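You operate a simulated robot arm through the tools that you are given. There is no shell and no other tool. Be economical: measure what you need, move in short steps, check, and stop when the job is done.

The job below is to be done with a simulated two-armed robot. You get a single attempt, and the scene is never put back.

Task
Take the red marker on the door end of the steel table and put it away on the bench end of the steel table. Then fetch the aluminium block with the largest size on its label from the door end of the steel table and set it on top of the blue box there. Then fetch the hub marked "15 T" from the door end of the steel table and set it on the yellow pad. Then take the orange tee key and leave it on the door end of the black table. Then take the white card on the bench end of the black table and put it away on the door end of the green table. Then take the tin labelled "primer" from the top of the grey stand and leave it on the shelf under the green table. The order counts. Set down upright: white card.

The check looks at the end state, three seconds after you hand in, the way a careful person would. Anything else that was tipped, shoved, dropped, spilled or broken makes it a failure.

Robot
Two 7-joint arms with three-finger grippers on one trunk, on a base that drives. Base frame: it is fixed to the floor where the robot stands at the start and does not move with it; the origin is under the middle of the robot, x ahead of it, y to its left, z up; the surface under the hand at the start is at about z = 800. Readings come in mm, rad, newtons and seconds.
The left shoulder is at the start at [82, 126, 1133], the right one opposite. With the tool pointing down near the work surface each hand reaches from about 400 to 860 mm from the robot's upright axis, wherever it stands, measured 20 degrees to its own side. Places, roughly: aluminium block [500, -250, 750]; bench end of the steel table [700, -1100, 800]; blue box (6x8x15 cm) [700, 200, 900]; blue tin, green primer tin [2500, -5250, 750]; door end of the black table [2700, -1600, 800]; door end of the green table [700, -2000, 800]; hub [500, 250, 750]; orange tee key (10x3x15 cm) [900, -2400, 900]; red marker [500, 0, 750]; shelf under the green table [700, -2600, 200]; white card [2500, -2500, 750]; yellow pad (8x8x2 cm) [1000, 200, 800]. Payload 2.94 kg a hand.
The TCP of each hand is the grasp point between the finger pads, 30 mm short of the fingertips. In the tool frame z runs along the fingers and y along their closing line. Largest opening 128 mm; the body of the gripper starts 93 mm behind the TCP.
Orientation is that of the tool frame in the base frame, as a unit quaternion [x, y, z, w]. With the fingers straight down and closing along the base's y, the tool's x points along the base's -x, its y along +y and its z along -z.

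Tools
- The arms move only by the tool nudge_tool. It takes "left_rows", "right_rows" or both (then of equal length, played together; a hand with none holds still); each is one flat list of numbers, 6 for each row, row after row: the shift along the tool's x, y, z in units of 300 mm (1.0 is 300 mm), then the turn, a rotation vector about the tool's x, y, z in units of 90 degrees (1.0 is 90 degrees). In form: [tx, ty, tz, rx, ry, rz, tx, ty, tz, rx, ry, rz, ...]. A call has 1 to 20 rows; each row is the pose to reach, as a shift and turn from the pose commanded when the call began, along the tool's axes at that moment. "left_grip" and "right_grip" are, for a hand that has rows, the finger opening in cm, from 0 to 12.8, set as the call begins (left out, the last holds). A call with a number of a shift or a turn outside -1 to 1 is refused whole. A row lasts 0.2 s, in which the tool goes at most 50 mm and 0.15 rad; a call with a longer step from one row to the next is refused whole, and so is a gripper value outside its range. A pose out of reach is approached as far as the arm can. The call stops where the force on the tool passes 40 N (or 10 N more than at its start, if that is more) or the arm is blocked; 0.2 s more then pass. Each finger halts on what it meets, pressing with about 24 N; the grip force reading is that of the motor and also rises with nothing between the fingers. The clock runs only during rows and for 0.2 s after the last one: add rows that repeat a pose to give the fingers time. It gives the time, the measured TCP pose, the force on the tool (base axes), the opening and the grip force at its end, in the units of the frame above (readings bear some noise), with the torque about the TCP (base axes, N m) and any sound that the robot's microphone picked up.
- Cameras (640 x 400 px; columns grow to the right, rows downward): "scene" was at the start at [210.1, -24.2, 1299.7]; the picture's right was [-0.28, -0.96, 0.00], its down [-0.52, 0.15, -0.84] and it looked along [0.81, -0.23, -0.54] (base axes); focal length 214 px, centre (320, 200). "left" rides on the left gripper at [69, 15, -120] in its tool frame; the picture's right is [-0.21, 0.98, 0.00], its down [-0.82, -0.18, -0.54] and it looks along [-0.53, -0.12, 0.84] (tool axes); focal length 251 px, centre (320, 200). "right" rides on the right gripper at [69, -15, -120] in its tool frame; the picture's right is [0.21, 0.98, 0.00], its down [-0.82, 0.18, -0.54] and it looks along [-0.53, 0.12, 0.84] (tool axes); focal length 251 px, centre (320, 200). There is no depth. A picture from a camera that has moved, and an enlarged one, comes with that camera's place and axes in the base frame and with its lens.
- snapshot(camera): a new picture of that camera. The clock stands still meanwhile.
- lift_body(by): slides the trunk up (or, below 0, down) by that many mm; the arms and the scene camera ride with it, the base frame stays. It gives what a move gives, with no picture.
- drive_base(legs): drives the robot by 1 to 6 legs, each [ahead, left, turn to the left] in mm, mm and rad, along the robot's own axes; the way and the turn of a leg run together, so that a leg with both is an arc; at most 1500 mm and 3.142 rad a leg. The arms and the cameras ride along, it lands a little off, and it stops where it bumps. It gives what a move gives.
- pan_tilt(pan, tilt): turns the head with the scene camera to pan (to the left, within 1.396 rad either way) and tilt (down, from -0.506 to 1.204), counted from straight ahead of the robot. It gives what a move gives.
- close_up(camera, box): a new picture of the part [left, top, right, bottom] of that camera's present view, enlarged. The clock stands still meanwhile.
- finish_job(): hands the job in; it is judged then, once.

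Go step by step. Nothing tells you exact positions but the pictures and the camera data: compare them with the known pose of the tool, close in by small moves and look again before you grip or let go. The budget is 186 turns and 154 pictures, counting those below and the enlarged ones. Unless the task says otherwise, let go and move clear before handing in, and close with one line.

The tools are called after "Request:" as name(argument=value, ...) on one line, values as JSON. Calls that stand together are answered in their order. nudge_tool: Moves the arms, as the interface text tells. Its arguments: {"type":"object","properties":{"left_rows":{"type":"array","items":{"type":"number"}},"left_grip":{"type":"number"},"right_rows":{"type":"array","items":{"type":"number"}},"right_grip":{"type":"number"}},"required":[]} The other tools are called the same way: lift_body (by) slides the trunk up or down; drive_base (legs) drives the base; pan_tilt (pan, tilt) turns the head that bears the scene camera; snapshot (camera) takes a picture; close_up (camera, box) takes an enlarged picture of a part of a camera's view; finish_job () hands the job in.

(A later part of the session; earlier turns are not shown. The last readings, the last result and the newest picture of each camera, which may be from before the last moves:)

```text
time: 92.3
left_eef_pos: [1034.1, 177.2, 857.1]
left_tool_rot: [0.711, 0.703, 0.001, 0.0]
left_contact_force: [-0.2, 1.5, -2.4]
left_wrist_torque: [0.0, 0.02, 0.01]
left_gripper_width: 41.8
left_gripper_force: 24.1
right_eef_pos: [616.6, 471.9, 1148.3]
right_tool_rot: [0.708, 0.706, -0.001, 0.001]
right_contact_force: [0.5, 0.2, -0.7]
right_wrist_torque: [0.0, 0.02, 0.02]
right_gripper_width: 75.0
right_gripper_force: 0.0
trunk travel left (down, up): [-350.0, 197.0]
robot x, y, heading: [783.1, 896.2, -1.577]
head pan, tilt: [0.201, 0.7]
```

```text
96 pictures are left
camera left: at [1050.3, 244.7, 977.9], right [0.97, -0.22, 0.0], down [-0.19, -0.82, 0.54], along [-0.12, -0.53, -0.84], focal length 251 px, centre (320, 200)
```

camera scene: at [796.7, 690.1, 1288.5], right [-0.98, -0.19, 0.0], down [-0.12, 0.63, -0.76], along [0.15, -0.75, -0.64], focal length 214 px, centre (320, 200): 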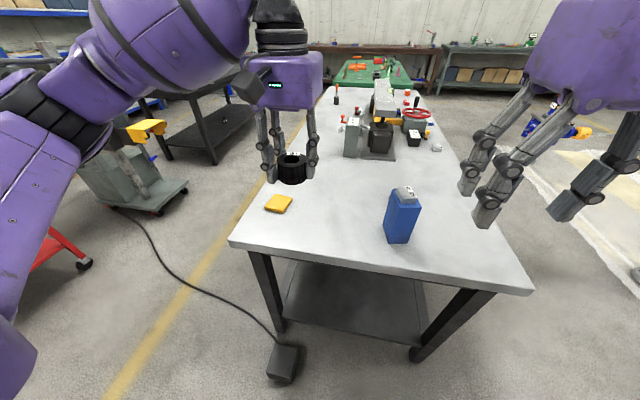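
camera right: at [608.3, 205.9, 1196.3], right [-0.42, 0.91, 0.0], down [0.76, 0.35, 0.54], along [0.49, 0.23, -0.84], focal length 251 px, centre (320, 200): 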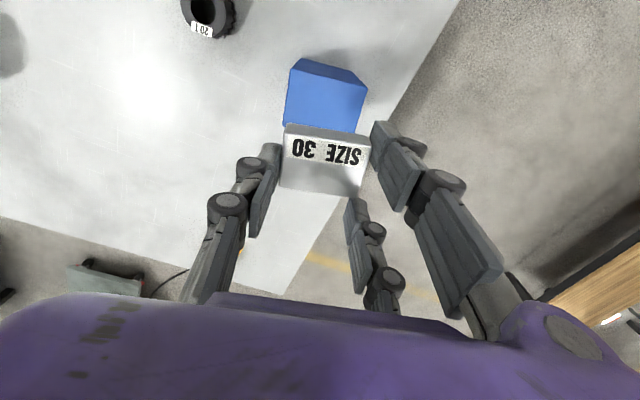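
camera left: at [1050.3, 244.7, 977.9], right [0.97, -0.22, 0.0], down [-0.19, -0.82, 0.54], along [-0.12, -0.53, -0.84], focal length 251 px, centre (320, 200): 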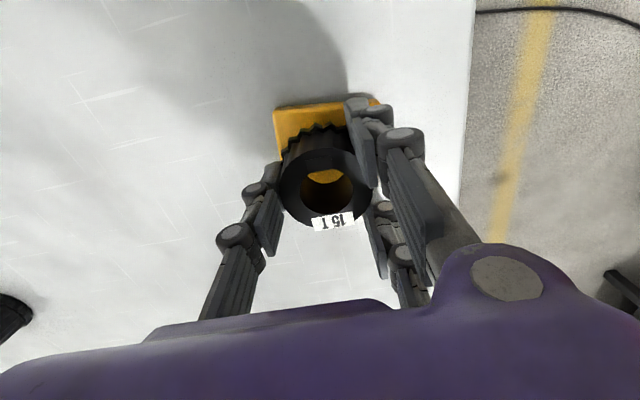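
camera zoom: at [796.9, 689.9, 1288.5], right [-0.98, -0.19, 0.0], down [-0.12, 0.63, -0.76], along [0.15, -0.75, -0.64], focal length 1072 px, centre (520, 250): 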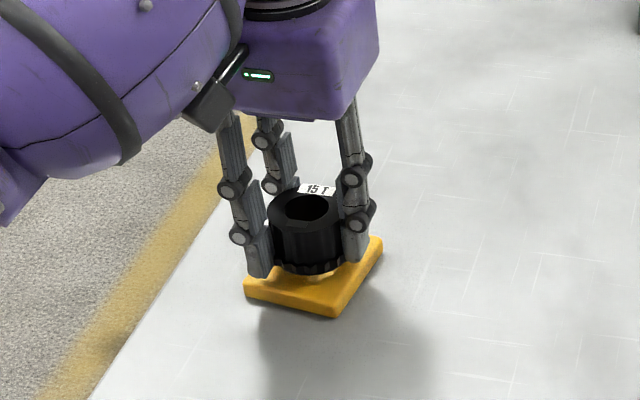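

Request:
nudge_tool(left_rows=[0, 0, 0.01, 0, 0, 0, 0, 0, 0.017, 0, 0, 0])

Request:
nudge_tool(left_rows=[0, 0, 0.007, 0, 0, 0, 0, 0, 0.014, 0, 0, 0])

Request:
close_up(camera="scene", box=[240, 150, 320, 230])

```text
time: 92.9
left_eef_pos: [1034.6, 176.3, 852.6]
left_tool_rot: [0.71, 0.704, -0.001, 0.0]
left_contact_force: [0.4, 0.2, -2.8]
left_wrist_torque: [-0.01, 0.02, 0.02]
left_gripper_width: 41.9
left_gripper_force: 24.5
right_eef_pos: [616.5, 472.3, 1148.5]
right_tool_rot: [0.709, 0.705, -0.001, 0.001]
right_contact_force: [0.1, 0.1, -0.4]
right_wrist_torque: [0.0, -0.01, -0.04]
right_gripper_width: 75.0
right_gripper_force: 0.1
trunk travel left (down, up): [-350.0, 197.0]
robot x, y, heading: [780.3, 896.0, -1.584]
head pan, tilt: [0.201, 0.7]
```

```text
time: 93.5
left_eef_pos: [1034.2, 176.0, 846.9]
left_tool_rot: [0.71, 0.704, 0.001, 0.0]
left_contact_force: [0.0, -0.8, -1.9]
left_wrist_torque: [-0.05, 0.02, 0.01]
left_gripper_width: 42.0
left_gripper_force: 23.7
right_eef_pos: [615.7, 470.8, 1148.5]
right_tool_rot: [0.708, 0.706, -0.002, 0.001]
right_contact_force: [0.4, 0.6, 0.5]
right_wrist_torque: [-0.01, 0.01, -0.03]
right_gripper_width: 75.1
right_gripper_force: 0.1
trunk travel left (down, up): [-350.0, 197.0]
robot x, y, heading: [782.9, 895.8, -1.575]
head pan, tilt: [0.201, 0.7]
```

```text
5.00 times, centred on (280, 190) of scene
camera zoom: at [796.8, 690.0, 1288.5], right [-0.98, -0.19, 0.0], down [-0.12, 0.63, -0.76], along [0.15, -0.75, -0.64], focal length 1072 px, centre (520, 250)
```

zoom: 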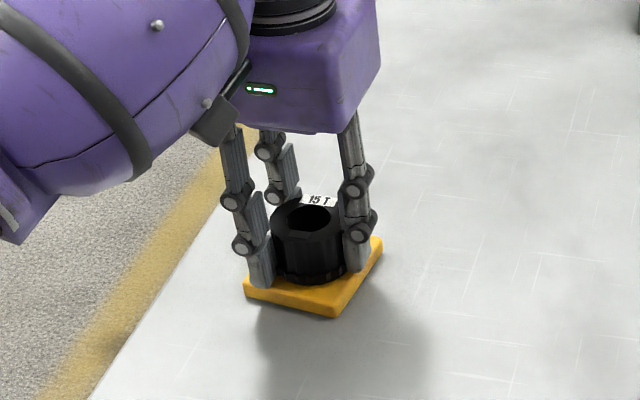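

Request:
nudge_tool(left_rows=[0, 0, 0.005, 0, 0, 0, 0, 0, 0.01, 0, 0, 0])

Request:
nudge_tool(left_rows=[0, 0, 0.005, 0, 0, 0, 0, 0, 0.01, 0, 0, 0])

```text
time: 94.1
left_eef_pos: [1035.9, 176.0, 846.4]
left_tool_rot: [0.71, 0.704, -0.002, 0.001]
left_contact_force: [1.1, -0.7, 6.6]
left_wrist_torque: [-0.21, -0.06, 0.06]
left_gripper_width: 42.4
left_gripper_force: 23.9
right_eef_pos: [616.4, 473.5, 1149.5]
right_tool_rot: [0.709, 0.706, -0.001, 0.001]
right_contact_force: [0.2, 0.0, 0.4]
right_wrist_torque: [-0.02, -0.01, 0.0]
right_gripper_width: 74.9
right_gripper_force: 0.1
trunk travel left (down, up): [-350.0, 197.0]
robot x, y, heading: [780.8, 902.6, -1.58]
head pan, tilt: [0.201, 0.7]
```

```text
time: 94.7
left_eef_pos: [1034.5, 177.2, 847.3]
left_tool_rot: [0.71, 0.704, -0.002, 0.003]
left_contact_force: [3.5, -4.1, 25.7]
left_wrist_torque: [-0.19, -0.21, -0.03]
left_gripper_width: 42.3
left_gripper_force: 24.2
right_eef_pos: [614.7, 474.6, 1149.4]
right_tool_rot: [0.708, 0.706, -0.002, 0.002]
right_contact_force: [0.0, 0.2, -0.5]
right_wrist_torque: [-0.02, 0.02, -0.02]
right_gripper_width: 75.0
right_gripper_force: 0.0
trunk travel left (down, up): [-350.0, 197.0]
robot x, y, heading: [782.4, 895.6, -1.58]
head pan, tilt: [0.201, 0.7]
```

The hub is in contact with the pad. I'll unload and open.

Request:
nudge_tool(left_rows=[0, 0, -0.012, 0, 0, 0])

Request:
nudge_tool(left_rows=[0, 0, 0, 0, 0, 0, 0, 0, 0, 0, 0, 0, 0, 0, 0, 0, 0, 0], left_grip=10.5)

Request:
nudge_tool(left_rows=[0, 0, -0.06, 0, 0, 0, 0, 0, -0.14, 0, 0, 0, 0, 0, -0.28, 0, 0, 0, 0, 0, -0.42, 0, 0, 0, 0, 0, -0.56, 0, 0, 0, 0, 0, -0.7, 0, 0, 0, 0, 0, -0.84, 0, 0, 0, 0, 0, -0.95, 0, 0, 0])

Request:
close_up(camera="scene", box=[240, 150, 320, 230])

```text
time: 95.1
left_eef_pos: [1033.5, 176.6, 847.1]
left_tool_rot: [0.71, 0.704, 0.0, 0.0]
left_contact_force: [2.0, -6.2, 17.5]
left_wrist_torque: [-0.59, -0.13, 0.02]
left_gripper_width: 42.5
left_gripper_force: 24.0
right_eef_pos: [615.4, 472.5, 1148.6]
right_tool_rot: [0.709, 0.706, -0.001, 0.001]
right_contact_force: [0.1, -0.2, -0.1]
right_wrist_torque: [0.0, 0.02, 0.03]
right_gripper_width: 74.7
right_gripper_force: 0.1
trunk travel left (down, up): [-350.0, 197.0]
robot x, y, heading: [780.2, 897.6, -1.58]
head pan, tilt: [0.201, 0.7]
```

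```text
time: 95.9
left_eef_pos: [1033.6, 176.5, 844.3]
left_tool_rot: [0.711, 0.703, 0.0, 0.0]
left_contact_force: [0.1, 0.1, 0.4]
left_wrist_torque: [0.02, 0.01, 0.0]
left_gripper_width: 105.2
left_gripper_force: 0.0
right_eef_pos: [616.4, 471.3, 1148.7]
right_tool_rot: [0.709, 0.706, -0.001, 0.001]
right_contact_force: [0.2, -0.3, 0.5]
right_wrist_torque: [-0.01, 0.0, -0.03]
right_gripper_width: 75.1
right_gripper_force: 0.0
trunk travel left (down, up): [-350.0, 197.0]
robot x, y, heading: [784.0, 898.6, -1.584]
head pan, tilt: [0.201, 0.7]
```

```text
time: 97.7
left_eef_pos: [1034.1, 178.0, 1131.6]
left_tool_rot: [0.71, 0.704, 0.001, 0.0]
left_contact_force: [-0.2, -0.1, -1.1]
left_wrist_torque: [-0.03, -0.02, -0.03]
left_gripper_width: 104.9
left_gripper_force: 0.2
right_eef_pos: [615.5, 473.3, 1148.1]
right_tool_rot: [0.709, 0.705, -0.001, 0.001]
right_contact_force: [0.1, 0.6, 0.4]
right_wrist_torque: [-0.06, -0.01, -0.06]
right_gripper_width: 74.6
right_gripper_force: 0.0
trunk travel left (down, up): [-350.0, 197.0]
robot x, y, heading: [778.0, 895.7, -1.579]
head pan, tilt: [0.201, 0.7]
```

```text
5.00 times, centred on (280, 190) of scene
camera zoom: at [796.2, 691.0, 1288.6], right [-0.98, -0.19, 0.0], down [-0.12, 0.63, -0.77], along [0.15, -0.75, -0.64], focal length 1072 px, centre (520, 250)
```

zoom: 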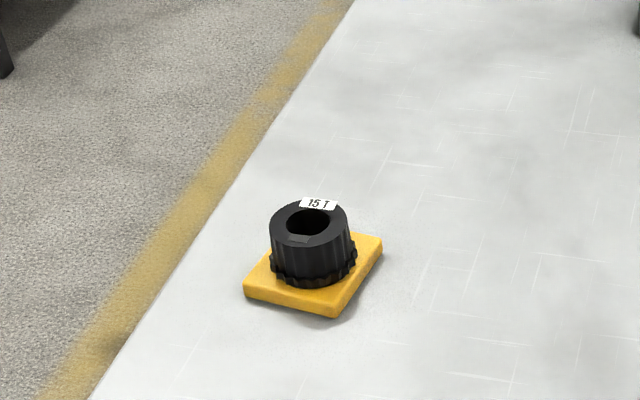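

The hub sits on the pad. Next is the tee key on the green table. I'll retract the left hand, back out to the aisle at x ≈ 0, face ahead and strafe along.

Request:
nudge_tool(left_rows=[0.15, 0, 0, 0, 0, 0, 0.3, 0, 0, 0, 0, 0, 0.45, 0, 0, 0, 0, 0, 0.6, 0, 0, 0, 0, 0, 0.75, 0, 0, 0, 0, 0], left_grip=12.8)

Request:
drive_base(legs=[[0, -790, 0], [0, 0, 1.58]])

Request:
pan_tilt(pan=-1.39, tilt=0.5)

Request:
snapshot(camera="scene")

```text
time: 98.9
left_eef_pos: [1037.2, 403.7, 1131.6]
left_tool_rot: [0.71, 0.704, 0.001, 0.001]
left_contact_force: [-0.1, 0.4, 0.0]
left_wrist_torque: [-0.03, 0.02, 0.0]
left_gripper_width: 128.0
left_gripper_force: 0.0
right_eef_pos: [616.5, 473.4, 1149.2]
right_tool_rot: [0.708, 0.706, -0.002, 0.002]
right_contact_force: [-1.2, 0.6, 0.3]
right_wrist_torque: [-0.01, 0.02, 0.02]
right_gripper_width: 74.7
right_gripper_force: 0.1
trunk travel left (down, up): [-350.0, 197.0]
robot x, y, heading: [782.4, 899.7, -1.578]
head pan, tilt: [0.201, 0.7]
```

```text
time: 110.0
left_eef_pos: [496.5, 1162.9, 1130.1]
left_tool_rot: [0.005, 1.0, -0.001, 0.001]
left_contact_force: [0.4, 0.4, -1.2]
left_wrist_torque: [0.05, 0.02, 0.06]
left_gripper_width: 128.2
left_gripper_force: 0.1
right_eef_pos: [424.2, 742.9, 1146.9]
right_tool_rot: [0.001, 1.0, 0.0, 0.002]
right_contact_force: [-0.1, 0.1, -1.2]
right_wrist_torque: [-0.01, -0.01, 0.02]
right_gripper_width: 75.3
right_gripper_force: 0.1
trunk travel left (down, up): [-350.0, 197.0]
robot x, y, heading: [-0.4, 904.6, -0.01]
head pan, tilt: [0.201, 0.7]
```

```text
time: 111.7
left_eef_pos: [497.2, 1163.5, 1129.7]
left_tool_rot: [0.004, 1.0, 0.0, 0.0]
left_contact_force: [-0.1, 0.6, -0.4]
left_wrist_torque: [0.01, -0.02, 0.02]
left_gripper_width: 128.0
left_gripper_force: 0.0
right_eef_pos: [424.2, 740.6, 1148.9]
right_tool_rot: [0.002, 1.0, 0.001, 0.002]
right_contact_force: [0.7, -0.2, -0.5]
right_wrist_torque: [0.0, -0.01, -0.02]
right_gripper_width: 75.3
right_gripper_force: 0.0
trunk travel left (down, up): [-350.0, 197.0]
robot x, y, heading: [-0.6, 904.8, -0.007]
head pan, tilt: [-1.389, 0.499]
```

```text
93 pictures are left
camera scene: at [140.2, 816.7, 1306.2], right [-0.98, -0.17, 0.0], down [-0.08, 0.47, -0.88], along [0.15, -0.86, -0.48], focal length 214 px, centre (320, 200)
```

scene: 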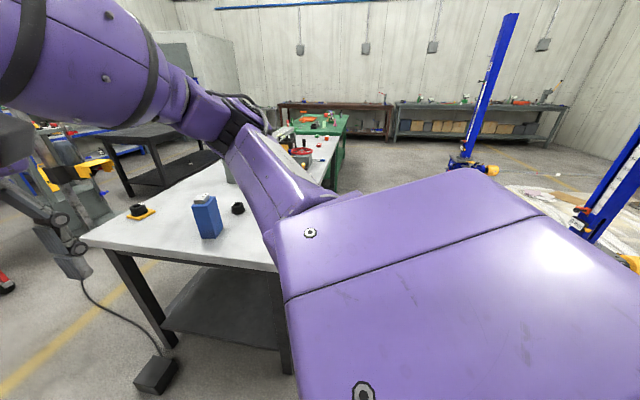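

The aisle is clear, so I'll drive along to the green table.

Request:
drive_base(legs=[[0, 0, 0.009], [0, -1500, 0], [0, -1400, 0]])

Request:
pan_tilt(pan=-0.5, tilt=0.6)

Request:
snapshot(camera="scene")

```text
time: 137.3
left_eef_pos: [520.0, -1728.6, 1132.0]
left_tool_rot: [-0.007, 1.0, 0.0, 0.0]
left_contact_force: [-0.2, -0.6, 0.3]
left_wrist_torque: [0.01, -0.01, 0.0]
left_gripper_width: 128.3
left_gripper_force: 0.1
right_eef_pos: [456.6, -2150.7, 1148.9]
right_tool_rot: [-0.009, 1.0, 0.0, 0.002]
right_contact_force: [-0.2, -0.5, -0.4]
right_wrist_torque: [0.03, 0.0, 0.0]
right_gripper_width: 75.0
right_gripper_force: 0.1
trunk travel left (down, up): [-350.0, 197.0]
robot x, y, heading: [30.9, -1992.2, 0.015]
head pan, tilt: [-1.389, 0.499]
```

```text
time: 138.5
left_eef_pos: [521.0, -1727.8, 1130.3]
left_tool_rot: [-0.005, 1.0, 0.0, 0.0]
left_contact_force: [0.0, 0.5, -0.1]
left_wrist_torque: [-0.01, 0.05, -0.04]
left_gripper_width: 128.0
left_gripper_force: 0.1
right_eef_pos: [458.2, -2149.9, 1147.8]
right_tool_rot: [-0.008, 1.0, -0.001, 0.001]
right_contact_force: [-0.7, 0.8, -1.1]
right_wrist_torque: [0.02, -0.03, 0.01]
right_gripper_width: 75.2
right_gripper_force: 0.1
trunk travel left (down, up): [-350.0, 197.0]
robot x, y, heading: [33.7, -1997.0, 0.012]
head pan, tilt: [-0.499, 0.6]
```

```text
92 pictures are left
camera scene: at [232.0, -2033.7, 1297.2], right [-0.47, -0.88, 0.0], down [-0.5, 0.26, -0.83], along [0.73, -0.39, -0.56], focal length 214 px, centre (320, 200)
```

scene: 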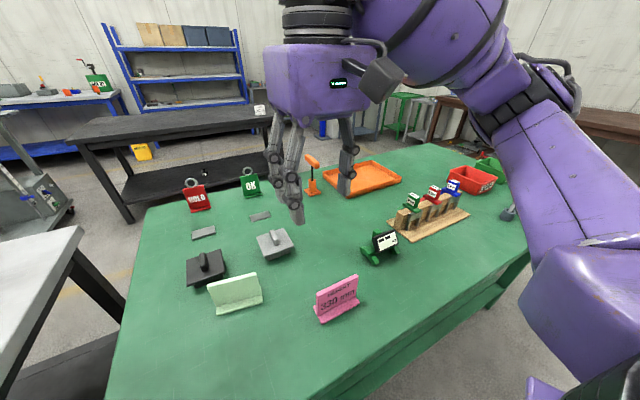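

Request:
close_up(camera="scene", box=[270, 130, 410, 230])

Request:
snapshot(camera="right")

```text
4.00 times, centred on (340, 180) of scene
camera zoom: at [232.0, -2033.7, 1297.2], right [-0.47, -0.88, 0.0], down [-0.5, 0.26, -0.83], along [0.73, -0.39, -0.56], focal length 858 px, centre (240, 280)
```

zoom: 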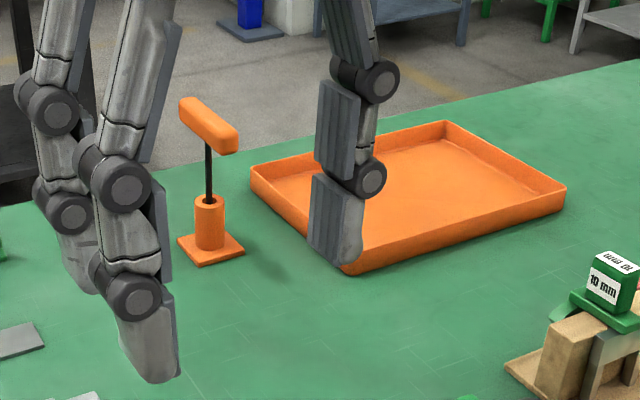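

```text
90 pictures are left
camera right: at [387.7, -2167.1, 1268.2], right [-0.23, 0.97, 0.0], down [0.82, 0.19, 0.54], along [0.53, 0.13, -0.84], focal length 251 px, centre (320, 200)
```

right: 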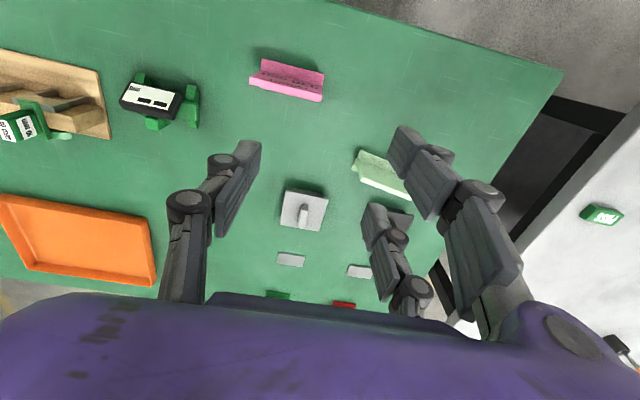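

The tee key stands at about (975, -2393), near the far side of the green table, so I'll reach it from the corridor between the green and black tables. I'll go around the green table's bench end, starting with a strafe right.

Request:
drive_base(legs=[[0, -1500, -0.012], [0, -150, 0]])

Request:
pan_tilt(pan=0.1, tilt=0.45)

Request:
snapshot(camera="scene")

Request:
pan_tilt(pan=-0.7, tilt=0.45)

Request:
snapshot(camera="scene")

```text
time: 153.3
left_eef_pos: [538.6, -3374.4, 1131.4]
left_tool_rot: [-0.006, 1.0, 0.0, -0.002]
left_contact_force: [0.7, -0.5, 0.1]
left_wrist_torque: [0.0, -0.01, 0.01]
left_gripper_width: 128.1
left_gripper_force: 0.0
right_eef_pos: [475.7, -3796.8, 1147.9]
right_tool_rot: [-0.008, 1.0, -0.001, 0.001]
right_contact_force: [-1.3, 0.3, 0.1]
right_wrist_torque: [0.02, 0.01, -0.02]
right_gripper_width: 75.2
right_gripper_force: 0.2
trunk travel left (down, up): [-350.0, 197.0]
robot x, y, heading: [50.5, -3638.1, 0.014]
head pan, tilt: [-0.499, 0.6]
```

```text
time: 154.3
left_eef_pos: [538.0, -3374.9, 1131.1]
left_tool_rot: [-0.006, 1.0, 0.0, 0.0]
left_contact_force: [0.6, 0.5, 0.2]
left_wrist_torque: [-0.01, 0.03, -0.05]
left_gripper_width: 128.2
left_gripper_force: 0.0
right_eef_pos: [476.5, -3797.4, 1148.1]
right_tool_rot: [-0.009, 1.0, 0.0, 0.001]
right_contact_force: [-0.6, 0.2, -0.7]
right_wrist_torque: [-0.03, -0.02, 0.01]
right_gripper_width: 75.2
right_gripper_force: 0.0
trunk travel left (down, up): [-350.0, 197.0]
robot x, y, heading: [47.1, -3640.3, 0.013]
head pan, tilt: [0.099, 0.45]
```

```text
89 pictures are left
camera scene: at [263.6, -3628.1, 1310.7], right [0.11, -0.99, 0.0], down [-0.43, -0.05, -0.9], along [0.89, 0.1, -0.44], focal length 214 px, centre (320, 200)
```

scene: 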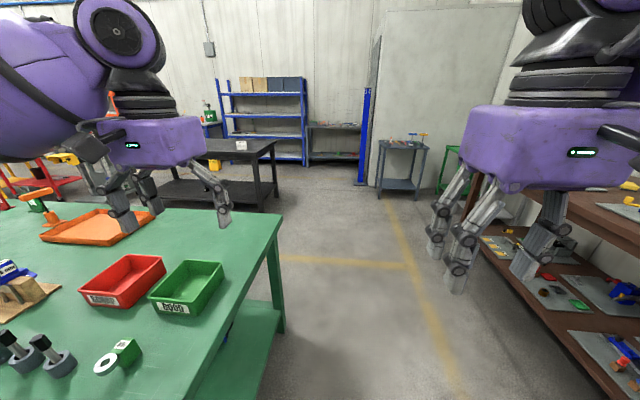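

```text
time: 155.5
left_eef_pos: [539.0, -3375.2, 1131.0]
left_tool_rot: [-0.006, 1.0, 0.0, -0.001]
left_contact_force: [0.6, -0.3, -0.1]
left_wrist_torque: [-0.01, 0.02, 0.02]
left_gripper_width: 127.9
left_gripper_force: 0.0
right_eef_pos: [475.9, -3796.4, 1147.6]
right_tool_rot: [-0.008, 1.0, 0.001, 0.001]
right_contact_force: [0.1, 0.4, -0.3]
right_wrist_torque: [0.0, -0.01, -0.01]
right_gripper_width: 75.1
right_gripper_force: 0.0
trunk travel left (down, up): [-350.0, 197.0]
robot x, y, heading: [49.1, -3642.5, 0.012]
head pan, tilt: [-0.7, 0.45]
```

```text
88 pictures are left
camera scene: at [243.3, -3696.5, 1310.7], right [-0.63, -0.77, 0.0], down [-0.34, 0.28, -0.9], along [0.7, -0.57, -0.44], focal length 214 px, centre (320, 200)
```

scene: 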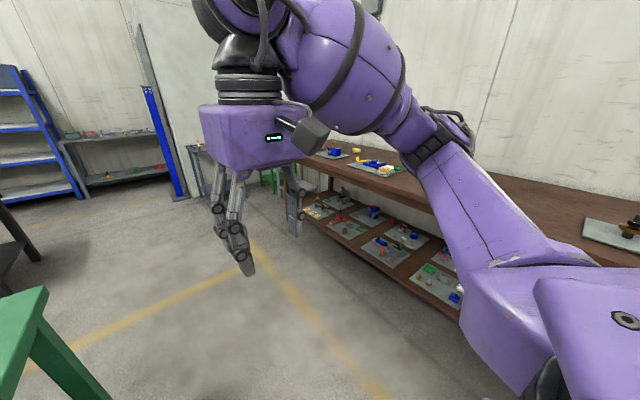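

The green table runs to about y = -3325, so I'll move further right for clearance and then go ahead into the open space.

Request:
drive_base(legs=[[0, -260, -0.012], [1500, 0, 0], [220, 0, 0]])

Request:
pan_tilt(pan=1.2, tilt=0.5)

Request:
snapshot(camera="scene")

Request:
pan_tilt(pan=-0.8, tilt=0.4)

Request:
snapshot(camera="scene")

```text
time: 166.8
left_eef_pos: [2282.0, -3651.9, 1129.2]
left_tool_rot: [0.003, 1.0, 0.0, 0.0]
left_contact_force: [0.5, 0.4, -0.8]
left_wrist_torque: [-0.03, -0.01, 0.0]
left_gripper_width: 127.9
left_gripper_force: 0.0
right_eef_pos: [2210.0, -4073.1, 1147.7]
right_tool_rot: [0.0, 1.0, 0.0, 0.002]
right_contact_force: [0.5, -1.2, 0.2]
right_wrist_torque: [-0.01, 0.03, 0.01]
right_gripper_width: 74.9
right_gripper_force: 0.0
trunk travel left (down, up): [-350.0, 197.0]
robot x, y, heading: [1787.8, -3909.9, -0.001]
head pan, tilt: [-0.7, 0.45]
```

```text
time: 168.7
left_eef_pos: [2281.2, -3650.3, 1131.1]
left_tool_rot: [0.003, 1.0, 0.0, 0.0]
left_contact_force: [0.6, 0.1, -1.2]
left_wrist_torque: [-0.03, -0.03, -0.03]
left_gripper_width: 128.3
left_gripper_force: 0.0
right_eef_pos: [2211.2, -4073.1, 1148.5]
right_tool_rot: [-0.001, 1.0, -0.001, 0.002]
right_contact_force: [-0.1, 0.6, 0.7]
right_wrist_torque: [0.0, 0.04, -0.01]
right_gripper_width: 74.9
right_gripper_force: 0.1
trunk travel left (down, up): [-350.0, 197.0]
robot x, y, heading: [1784.3, -3909.4, -0.004]
head pan, tilt: [1.201, 0.499]
```

```text
87 pictures are left
camera scene: at [1943.6, -3824.1, 1306.2], right [0.93, -0.37, 0.0], down [-0.18, -0.45, -0.88], along [0.32, 0.82, -0.48], focal length 214 px, centre (320, 200)
```

scene: 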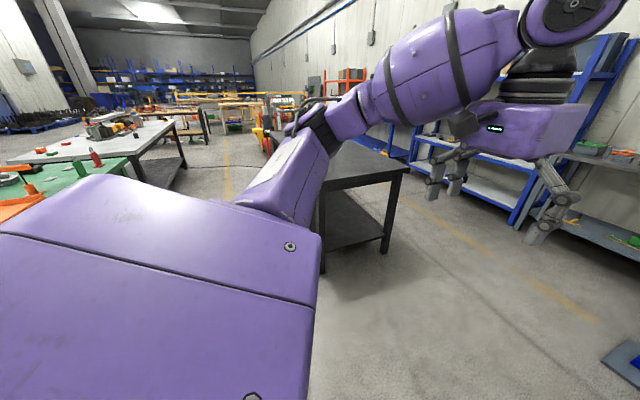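

```text
time: 170.6
left_eef_pos: [2281.8, -3652.0, 1130.4]
left_tool_rot: [0.004, 1.0, 0.0, 0.0]
left_contact_force: [0.3, 0.5, 0.6]
left_wrist_torque: [-0.02, -0.02, -0.01]
left_gripper_width: 127.9
left_gripper_force: 0.1
right_eef_pos: [2210.8, -4073.8, 1148.6]
right_tool_rot: [0.0, 1.0, 0.0, 0.002]
right_contact_force: [-0.4, -0.5, -0.6]
right_wrist_torque: [-0.04, 0.02, 0.03]
right_gripper_width: 74.9
right_gripper_force: 0.1
trunk travel left (down, up): [-350.0, 197.0]
robot x, y, heading: [1787.7, -3909.6, -0.006]
head pan, tilt: [-0.799, 0.4]
```

```text
86 pictures are left
camera scene: at [1974.4, -3975.4, 1315.4], right [-0.72, -0.69, 0.0], down [-0.27, 0.28, -0.92], along [0.64, -0.66, -0.39], focal length 214 px, centre (320, 200)
```

scene: 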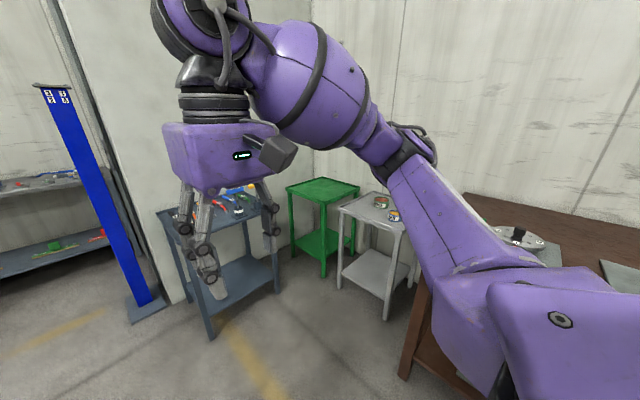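

The corridor looks open, and the tins stand on the light grey stand to the right. I'll turn to face -x here and strafe up the corridor to the key.

Request:
drive_base(legs=[[0, 0, 1.571], [0, 0, 1.571], [0, -1290, 0]])

Request:
pan_tilt(pan=-0.25, tilt=0.6)

Request:
snapshot(camera="scene")

Request:
snapshot(camera="right")

```text
time: 189.7
left_eef_pos: [1296.5, -2887.6, 1130.2]
left_tool_rot: [1.0, 0.0, 0.0, 0.0]
left_contact_force: [0.2, 0.7, -0.1]
left_wrist_torque: [0.0, 0.01, 0.01]
left_gripper_width: 127.7
left_gripper_force: 0.0
right_eef_pos: [1362.9, -2465.5, 1148.6]
right_tool_rot: [1.0, 0.003, -0.002, -0.001]
right_contact_force: [-0.9, -0.7, -0.2]
right_wrist_torque: [0.04, 0.03, -0.01]
right_gripper_width: 75.0
right_gripper_force: 0.0
trunk travel left (down, up): [-350.0, 197.0]
robot x, y, heading: [1792.3, -2627.9, -3.141]
head pan, tilt: [-0.799, 0.4]
```

```text
time: 190.7
left_eef_pos: [1296.7, -2888.3, 1131.0]
left_tool_rot: [1.0, 0.001, 0.001, 0.0]
left_contact_force: [0.2, -0.3, -0.5]
left_wrist_torque: [-0.01, 0.02, -0.01]
left_gripper_width: 128.0
left_gripper_force: 0.1
right_eef_pos: [1362.9, -2466.7, 1149.2]
right_tool_rot: [1.0, 0.003, -0.002, 0.0]
right_contact_force: [0.3, -0.8, 0.5]
right_wrist_torque: [0.01, -0.01, 0.02]
right_gripper_width: 74.8
right_gripper_force: 0.0
trunk travel left (down, up): [-350.0, 197.0]
robot x, y, heading: [1790.7, -2628.5, -3.142]
head pan, tilt: [-0.25, 0.6]
```

```text
85 pictures are left
camera scene: at [1580.3, -2604.5, 1297.2], right [0.25, 0.97, 0.0], down [0.55, -0.14, -0.83], along [-0.8, 0.2, -0.56], focal length 214 px, centre (320, 200)
```

scene: 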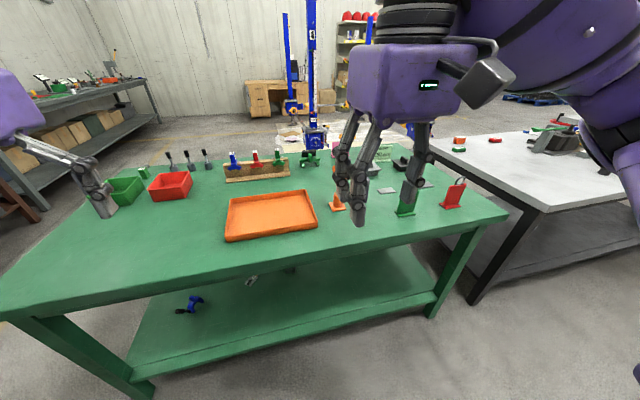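

```text
84 pictures are left
camera right: at [1432.1, -2450.0, 1268.3], right [0.22, -0.98, 0.0], down [-0.82, -0.19, 0.54], along [-0.53, -0.12, -0.84], focal length 251 px, centre (320, 200)
```

right: 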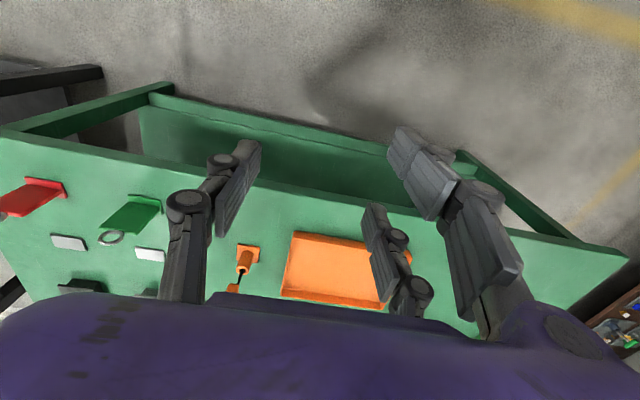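

Request:
drive_base(legs=[[150, 0, 0]])

Request:
nudge_tool(right_rows=[-0.13, -0.05, 0, 0, 0, 0, -0.26, -0.1, 0, 0, 0, 0, -0.4, -0.16, 0, 0, 0, 0, -0.5, -0.2, 0, 0, 0, 0], right_grip=12.8)

Request:
snapshot(camera="right")

Request:
snapshot(camera="scene")

```text
time: 192.0
left_eef_pos: [1147.2, -2887.5, 1131.2]
left_tool_rot: [1.0, 0.001, 0.0, 0.0]
left_contact_force: [-0.3, 0.4, -0.8]
left_wrist_torque: [0.02, -0.04, 0.02]
left_gripper_width: 127.8
left_gripper_force: 0.1
right_eef_pos: [1216.1, -2465.9, 1148.8]
right_tool_rot: [1.0, 0.003, -0.001, 0.0]
right_contact_force: [0.2, 0.1, 0.7]
right_wrist_torque: [0.04, -0.04, 0.0]
right_gripper_width: 75.1
right_gripper_force: 0.2
trunk travel left (down, up): [-350.0, 197.0]
robot x, y, heading: [1643.3, -2628.9, -3.138]
head pan, tilt: [-0.25, 0.6]
```

```text
time: 193.0
left_eef_pos: [1146.7, -2888.6, 1130.5]
left_tool_rot: [1.0, 0.001, 0.001, 0.0]
left_contact_force: [-0.1, -0.4, -0.5]
left_wrist_torque: [0.03, 0.0, -0.02]
left_gripper_width: 128.1
left_gripper_force: 0.1
right_eef_pos: [1064.1, -2406.2, 1149.0]
right_tool_rot: [1.0, 0.003, -0.002, 0.0]
right_contact_force: [-0.2, 0.1, -0.1]
right_wrist_torque: [-0.02, 0.0, 0.0]
right_gripper_width: 127.9
right_gripper_force: 0.0
trunk travel left (down, up): [-350.0, 197.0]
robot x, y, heading: [1641.5, -2626.5, -3.135]
head pan, tilt: [-0.25, 0.6]
```

```text
83 pictures are left
camera right: at [1132.9, -2390.9, 1268.8], right [0.22, -0.97, 0.0], down [-0.82, -0.19, 0.54], along [-0.53, -0.12, -0.84], focal length 251 px, centre (320, 200)
```

right: 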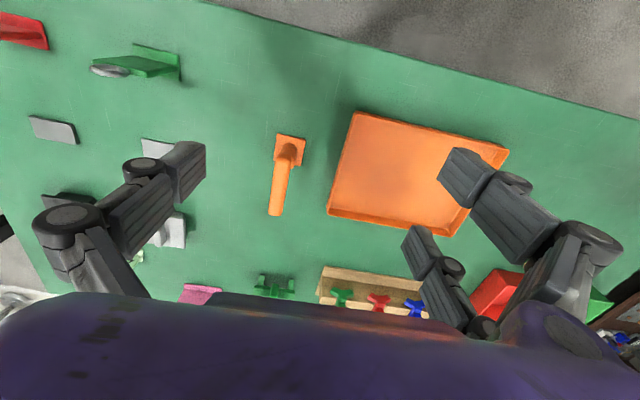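

```text
82 pictures are left
camera scene: at [1430.9, -2604.7, 1297.0], right [0.25, 0.97, 0.0], down [0.55, -0.14, -0.82], along [-0.8, 0.2, -0.57], focal length 214 px, centre (320, 200)
```

scene: 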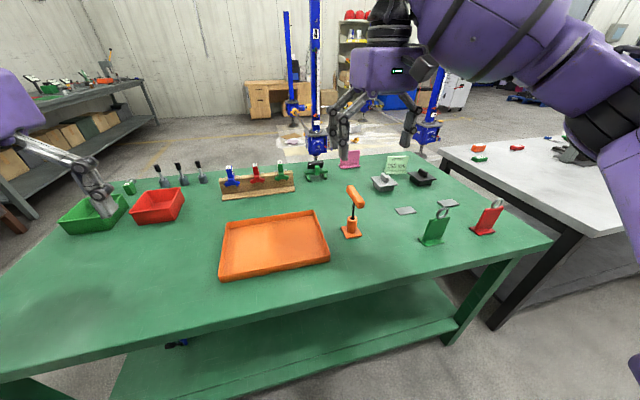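

The key's handle lies along x, centred at about (932, -2375) with its top near z = 935. I'll come in over it.

Request:
nudge_tool(right_rows=[-0.13, -0.03, 0.04, 0, 0, 0, -0.26, -0.06, 0.1, 0, 0, 0, -0.36, -0.09, 0.2, 0, 0, 0, -0.44, -0.103, 0.32, 0, 0, 0, -0.44, -0.103, 0.4, 0, 0, 0])

Request:
snapshot(camera="right")

Request:
close_up(camera="scene", box=[300, 120, 440, 250])

```text
time: 194.2
left_eef_pos: [1147.0, -2887.5, 1130.9]
left_tool_rot: [1.0, 0.002, 0.0, 0.0]
left_contact_force: [0.4, 0.3, -0.7]
left_wrist_torque: [-0.02, 0.03, 0.01]
left_gripper_width: 128.1
left_gripper_force: 0.0
right_eef_pos: [932.1, -2376.3, 1030.3]
right_tool_rot: [1.0, 0.003, -0.001, 0.0]
right_contact_force: [1.0, 0.3, 0.3]
right_wrist_torque: [-0.01, -0.02, -0.01]
right_gripper_width: 127.8
right_gripper_force: 0.1
trunk travel left (down, up): [-350.0, 197.0]
robot x, y, heading: [1638.4, -2626.3, -3.139]
head pan, tilt: [-0.25, 0.6]
```

```text
81 pictures are left
camera right: at [1000.6, -2360.7, 1149.3], right [0.22, -0.98, 0.0], down [-0.82, -0.19, 0.54], along [-0.53, -0.12, -0.84], focal length 251 px, centre (320, 200)
```

right: 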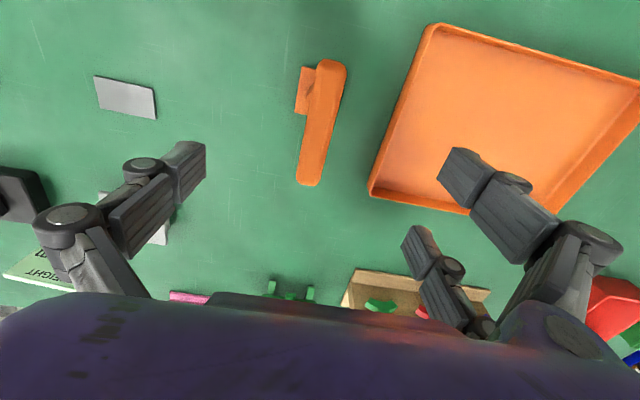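

```text
3.08 times, centred on (370, 185) of scene
camera zoom: at [1431.9, -2604.3, 1297.2], right [0.25, 0.97, 0.0], down [0.55, -0.14, -0.83], along [-0.8, 0.2, -0.56], focal length 660 px, centre (166, 246)
```

zoom: 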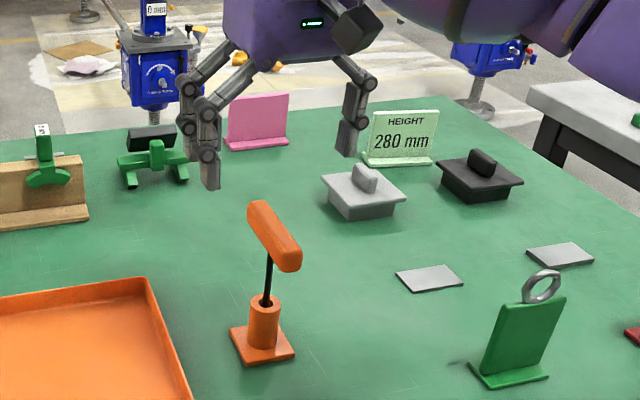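

Request:
nudge_tool(right_rows=[0, -0.006, 0.1, 0, 0, 0, 0, -0.006, 0.2, 0, 0, 0, 0, -0.006, 0.285, 0, 0, 0])

Request:
close_up(camera="scene", box=[300, 120, 440, 250])

Request:
snapshot(camera="right")

```text
time: 195.0
left_eef_pos: [1146.8, -2887.9, 1130.3]
left_tool_rot: [1.0, 0.001, 0.0, 0.0]
left_contact_force: [-0.8, -0.1, 0.6]
left_wrist_torque: [0.01, 0.0, 0.01]
left_gripper_width: 128.1
left_gripper_force: 0.0
right_eef_pos: [929.9, -2374.8, 944.3]
right_tool_rot: [1.0, 0.003, -0.002, 0.0]
right_contact_force: [0.2, 0.1, -0.1]
right_wrist_torque: [0.01, -0.02, 0.0]
right_gripper_width: 127.7
right_gripper_force: 0.1
trunk travel left (down, up): [-350.0, 197.0]
robot x, y, heading: [1642.2, -2628.2, -3.136]
head pan, tilt: [-0.25, 0.6]
```

```text
3.08 times, centred on (370, 185) of scene
camera zoom: at [1431.2, -2604.5, 1297.1], right [0.25, 0.97, 0.0], down [0.55, -0.14, -0.82], along [-0.8, 0.2, -0.57], focal length 660 px, centre (166, 246)
```

zoom: 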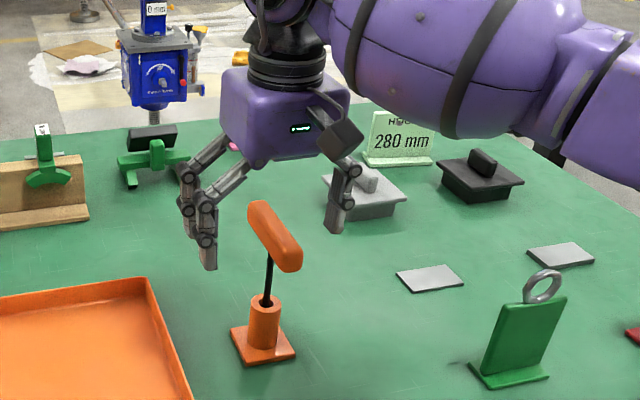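

```text
78 pictures are left
camera right: at [999.4, -2359.4, 1063.8], right [0.22, -0.98, 0.0], down [-0.82, -0.19, 0.54], along [-0.53, -0.12, -0.84], focal length 251 px, centre (320, 200)
```

right: 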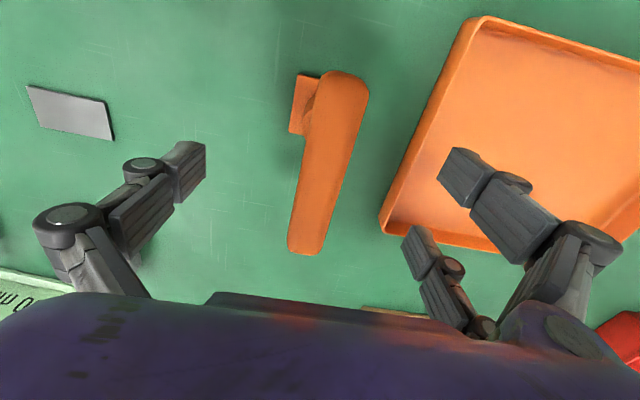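

Request:
nudge_tool(right_rows=[0.015, 0.003, 0.03, 0, 0, 0, 0.015, 0.003, 0.06, 0, 0, 0])

Request:
nudge_tool(right_rows=[0, 0, 0, 0, 0, 0, 0, 0, 0, 0, 0, 0, 0, 0, 0, 0, 0, 0, 0, 0, 0, 0, 0, 0], right_grip=1.0)

Request:
snapshot(camera="right")

Request:
close_up(camera="scene", box=[300, 120, 440, 250])

```text
time: 195.6
left_eef_pos: [1147.0, -2887.8, 1131.3]
left_tool_rot: [1.0, 0.001, 0.0, 0.0]
left_contact_force: [-0.3, 0.1, -0.2]
left_wrist_torque: [0.0, -0.01, -0.01]
left_gripper_width: 128.0
left_gripper_force: 0.1
right_eef_pos: [934.9, -2376.1, 927.4]
right_tool_rot: [1.0, 0.004, -0.002, 0.0]
right_contact_force: [-0.6, -0.4, -0.5]
right_wrist_torque: [-0.02, 0.02, 0.0]
right_gripper_width: 127.9
right_gripper_force: 0.1
trunk travel left (down, up): [-350.0, 197.0]
robot x, y, heading: [1641.9, -2628.2, -3.139]
head pan, tilt: [-0.25, 0.6]
```

```text
time: 196.6
left_eef_pos: [1147.8, -2886.9, 1130.8]
left_tool_rot: [1.0, 0.001, 0.0, -0.001]
left_contact_force: [0.2, 1.1, -0.5]
left_wrist_torque: [-0.01, 0.02, 0.0]
left_gripper_width: 128.0
left_gripper_force: 0.1
right_eef_pos: [936.5, -2375.4, 925.3]
right_tool_rot: [1.0, 0.004, -0.002, 0.0]
right_contact_force: [0.1, 1.0, 0.4]
right_wrist_torque: [0.08, 0.03, 0.02]
right_gripper_width: 20.2
right_gripper_force: 24.0
trunk travel left (down, up): [-350.0, 197.0]
robot x, y, heading: [1638.9, -2625.4, -3.143]
head pan, tilt: [-0.25, 0.6]
```

```text
77 pictures are left
camera right: at [1004.0, -2360.3, 1046.2], right [0.22, -0.98, 0.0], down [-0.82, -0.19, 0.54], along [-0.53, -0.12, -0.84], focal length 251 px, centre (320, 200)
```

right: 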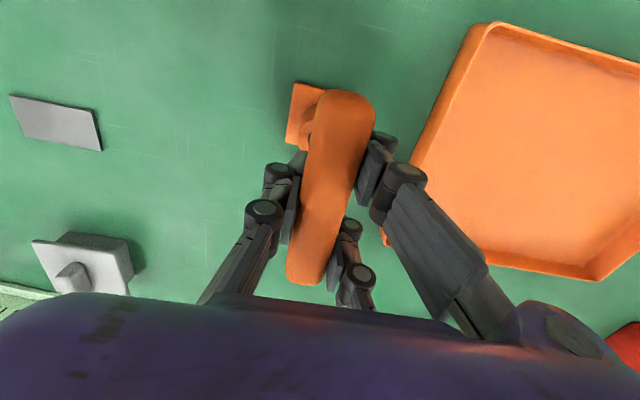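

```text
3.08 times, centred on (370, 185) of scene
camera zoom: at [1431.6, -2604.6, 1297.1], right [0.25, 0.97, 0.0], down [0.55, -0.14, -0.83], along [-0.8, 0.2, -0.56], focal length 660 px, centre (166, 246)
```

zoom: 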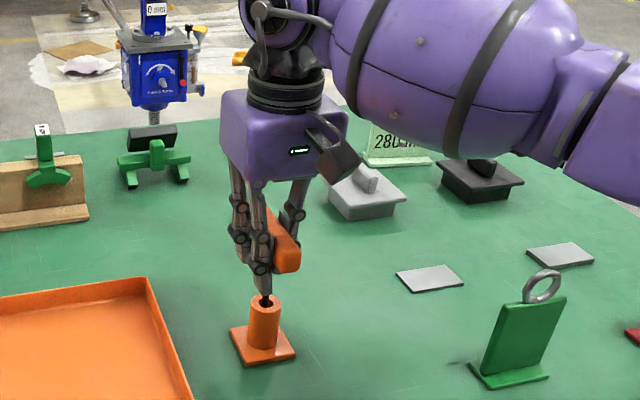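

The handle is gripped. I'll lift straight up and see whether the shaft slides out of the stand.

Request:
nudge_tool(right_rows=[0, 0, -0.05, 0, 0, 0, 0, 0, -0.1, 0, 0, 0, 0, 0, -0.15, 0, 0, 0, 0, 0, -0.2, 0, 0, 0, 0, 0, -0.25, 0, 0, 0, 0, 0, -0.3, 0, 0, 0, 0, 0, -0.35, 0, 0, 0, 0, 0, -0.4, 0, 0, 0, 0, 0, -0.45, 0, 0, 0, 0, 0, -0.5, 0, 0, 0, 0, 0, -0.55, 0, 0, 0])

Request:
close_up(camera="scene", box=[300, 80, 440, 250])

Request:
snapshot(camera="right")

```text
time: 199.0
left_eef_pos: [1147.4, -2886.6, 1130.5]
left_tool_rot: [1.0, 0.001, 0.0, 0.0]
left_contact_force: [-0.5, -0.2, 0.7]
left_wrist_torque: [-0.02, 0.02, 0.0]
left_gripper_width: 127.8
left_gripper_force: 0.2
right_eef_pos: [935.7, -2375.9, 1090.8]
right_tool_rot: [1.0, 0.003, -0.001, 0.0]
right_contact_force: [-0.8, 1.2, -2.4]
right_wrist_torque: [-0.01, 0.0, -0.04]
right_gripper_width: 20.0
right_gripper_force: 24.1
trunk travel left (down, up): [-350.0, 197.0]
robot x, y, heading: [1639.8, -2622.1, -3.138]
head pan, tilt: [-0.25, 0.6]
```

```text
2.35 times, centred on (370, 165) of scene
camera zoom: at [1431.5, -2604.8, 1297.1], right [0.25, 0.97, 0.0], down [0.55, -0.14, -0.83], along [-0.8, 0.2, -0.56], focal length 505 px, centre (202, 282)
```

zoom: 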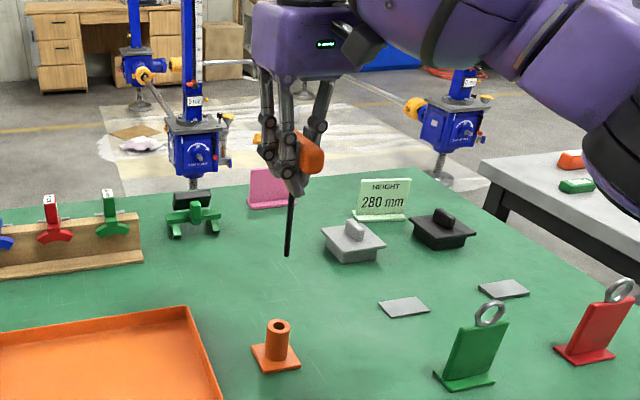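

```text
74 pictures are left
camera right: at [1005.4, -2360.2, 1210.8], right [0.22, -0.98, 0.0], down [-0.82, -0.19, 0.54], along [-0.53, -0.12, -0.84], focal length 251 px, centre (320, 200)
```

right: 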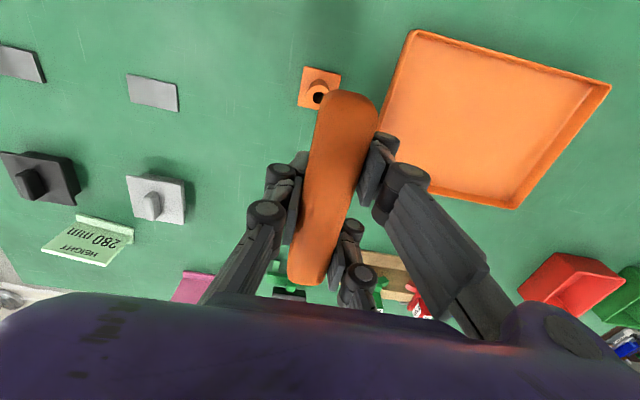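

The key is free of its stand. I'll raise it, pull it in, back off and turn to face the black table.

Request:
nudge_tool(right_rows=[0, 0, -0.1, 0, 0, 0, 0, 0, -0.2, 0, 0, 0, 0.1, 0, -0.25, 0, 0, 0, 0.22, 0, -0.25, 0, 0, 0, 0.34, 0, -0.25, 0, 0, 0, 0.46, 0, -0.25, 0, 0, 0, 0.58, 0, -0.25, 0, 0, 0, 0.7, 0, -0.25, 0, 0, 0])

Request:
drive_base(legs=[[-150, 0, 0], [0, -700, 0], [0, 0, -1.571], [0, 0, -1.571]])

Request:
pan_tilt(pan=0.1, tilt=0.6)

Request:
snapshot(camera="scene")

```text
time: 200.8
left_eef_pos: [1148.5, -2887.8, 1131.1]
left_tool_rot: [1.0, 0.001, 0.0, 0.0]
left_contact_force: [-0.1, 0.1, -0.2]
left_wrist_torque: [-0.05, 0.04, 0.0]
left_gripper_width: 127.7
left_gripper_force: 0.0
right_eef_pos: [1148.0, -2374.1, 1164.7]
right_tool_rot: [1.0, 0.003, -0.001, 0.0]
right_contact_force: [0.2, 1.4, -2.6]
right_wrist_torque: [0.01, 0.06, -0.02]
right_gripper_width: 20.1
right_gripper_force: 24.3
trunk travel left (down, up): [-350.0, 197.0]
robot x, y, heading: [1642.0, -2630.5, -3.142]
head pan, tilt: [-0.25, 0.6]
```

```text
time: 216.0
left_eef_pos: [2283.4, -1663.1, 1130.5]
left_tool_rot: [-0.005, 1.0, 0.0, 0.0]
left_contact_force: [0.4, -1.2, -1.0]
left_wrist_torque: [0.03, 0.01, -0.03]
left_gripper_width: 128.1
left_gripper_force: 0.0
right_eef_pos: [2287.0, -2176.2, 1164.4]
right_tool_rot: [-0.007, 1.0, 0.0, 0.001]
right_contact_force: [-0.5, 1.1, -2.8]
right_wrist_torque: [0.0, 0.0, 0.02]
right_gripper_width: 20.0
right_gripper_force: 23.6
trunk travel left (down, up): [-350.0, 197.0]
robot x, y, heading: [1791.9, -1928.8, 0.01]
head pan, tilt: [-0.25, 0.6]
```

```text
time: 216.8
left_eef_pos: [2284.0, -1662.1, 1131.7]
left_tool_rot: [-0.004, 1.0, 0.0, 0.0]
left_contact_force: [-1.3, -0.2, -0.2]
left_wrist_torque: [0.01, -0.02, 0.02]
left_gripper_width: 128.2
left_gripper_force: 0.0
right_eef_pos: [2288.0, -2175.5, 1163.9]
right_tool_rot: [-0.007, 1.0, 0.0, 0.001]
right_contact_force: [0.6, -0.3, -2.2]
right_wrist_torque: [-0.02, -0.01, -0.02]
right_gripper_width: 20.2
right_gripper_force: 23.6
trunk travel left (down, up): [-350.0, 197.0]
robot x, y, heading: [1792.3, -1925.4, 0.008]
head pan, tilt: [0.099, 0.6]
```

```text
73 pictures are left
camera scene: at [2004.1, -1915.9, 1297.1], right [0.11, -0.99, 0.0], down [-0.56, -0.06, -0.82], along [0.82, 0.09, -0.57], focal length 214 px, centre (320, 200)
```

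scene: 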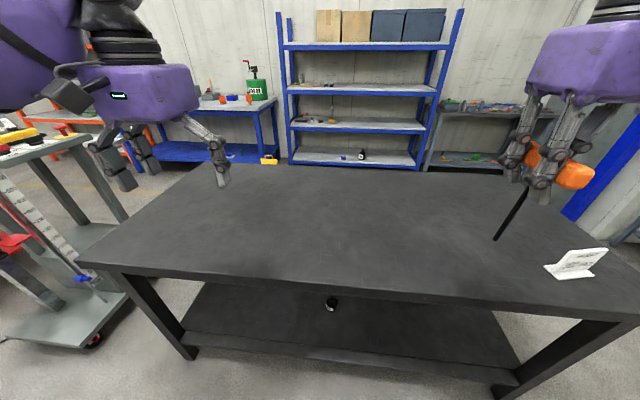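

The black table's near edge is at x ≈ 2345, and the white card holder stands at its bench end. I'll move to the door end, then tilt the key so I can lay it down gently.

Request:
drive_base(legs=[[0, 470, -0.008], [100, 0, 0]])

Request:
nudge_tool(right_rows=[-0.05, 0.03, 0, -0.09, 0, 0, -0.1, 0.06, 0, -0.18, 0, 0, -0.15, 0.06, 0, -0.27, 0, 0, -0.2, 0.06, 0, -0.36, 0, 0, -0.25, 0.06, 0, -0.45, 0, 0, -0.25, 0.06, 0, -0.54, 0, 0, -0.25, 0.06, 0, -0.63, 0, 0, -0.25, 0.06, 0, -0.72, 0, 0, -0.25, 0.06, 0, -0.75, 0, 0])

Request:
pan_tilt(pan=-0.2, tilt=0.7)

Request:
snapshot(camera="scene")

```text
time: 222.2
left_eef_pos: [2382.9, -1197.9, 1131.0]
left_tool_rot: [0.0, 1.0, 0.0, -0.001]
left_contact_force: [0.5, -0.4, 0.0]
left_wrist_torque: [0.01, 0.02, 0.01]
left_gripper_width: 128.0
left_gripper_force: 0.2
right_eef_pos: [2380.4, -1711.4, 1163.8]
right_tool_rot: [-0.003, 1.0, 0.001, 0.001]
right_contact_force: [1.0, -0.3, -2.0]
right_wrist_torque: [0.01, 0.01, -0.01]
right_gripper_width: 20.2
right_gripper_force: 24.0
trunk travel left (down, up): [-350.0, 197.0]
robot x, y, heading: [1887.0, -1458.8, -0.001]
head pan, tilt: [0.099, 0.6]
```

```text
time: 224.2
left_eef_pos: [2382.6, -1198.0, 1130.6]
left_tool_rot: [0.0, 1.0, 0.0, 0.0]
left_contact_force: [0.0, 0.0, 0.7]
left_wrist_torque: [-0.01, 0.03, 0.01]
left_gripper_width: 128.0
left_gripper_force: 0.0
right_eef_pos: [2456.9, -1692.9, 1165.4]
right_tool_rot: [-0.004, 0.831, 0.556, 0.001]
right_contact_force: [0.4, 0.3, -2.7]
right_wrist_torque: [0.02, -0.04, 0.04]
right_gripper_width: 20.3
right_gripper_force: 24.3
trunk travel left (down, up): [-350.0, 197.0]
robot x, y, heading: [1887.2, -1459.3, 0.005]
head pan, tilt: [0.099, 0.6]
```

```text
time: 225.0
left_eef_pos: [2382.5, -1198.9, 1131.4]
left_tool_rot: [0.0, 1.0, 0.0, 0.0]
left_contact_force: [0.0, -0.2, 0.0]
left_wrist_torque: [0.03, -0.03, -0.07]
left_gripper_width: 128.2
left_gripper_force: 0.1
right_eef_pos: [2456.4, -1692.4, 1164.1]
right_tool_rot: [-0.003, 0.831, 0.556, 0.0]
right_contact_force: [0.3, -0.1, -2.0]
right_wrist_torque: [0.03, 0.0, -0.01]
right_gripper_width: 20.3
right_gripper_force: 24.3
trunk travel left (down, up): [-350.0, 197.0]
robot x, y, heading: [1886.6, -1459.7, 0.004]
head pan, tilt: [-0.201, 0.7]
```

```text
72 pictures are left
camera scene: at [2096.2, -1474.6, 1288.5], right [-0.2, -0.98, 0.0], down [-0.63, 0.13, -0.77], along [0.75, -0.15, -0.64], focal length 214 px, centre (320, 200)
```

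scene: 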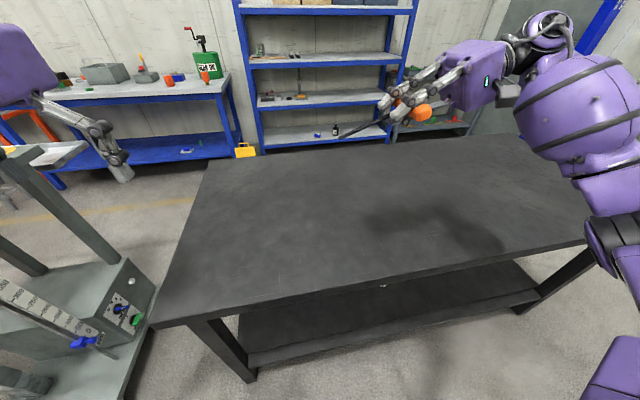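

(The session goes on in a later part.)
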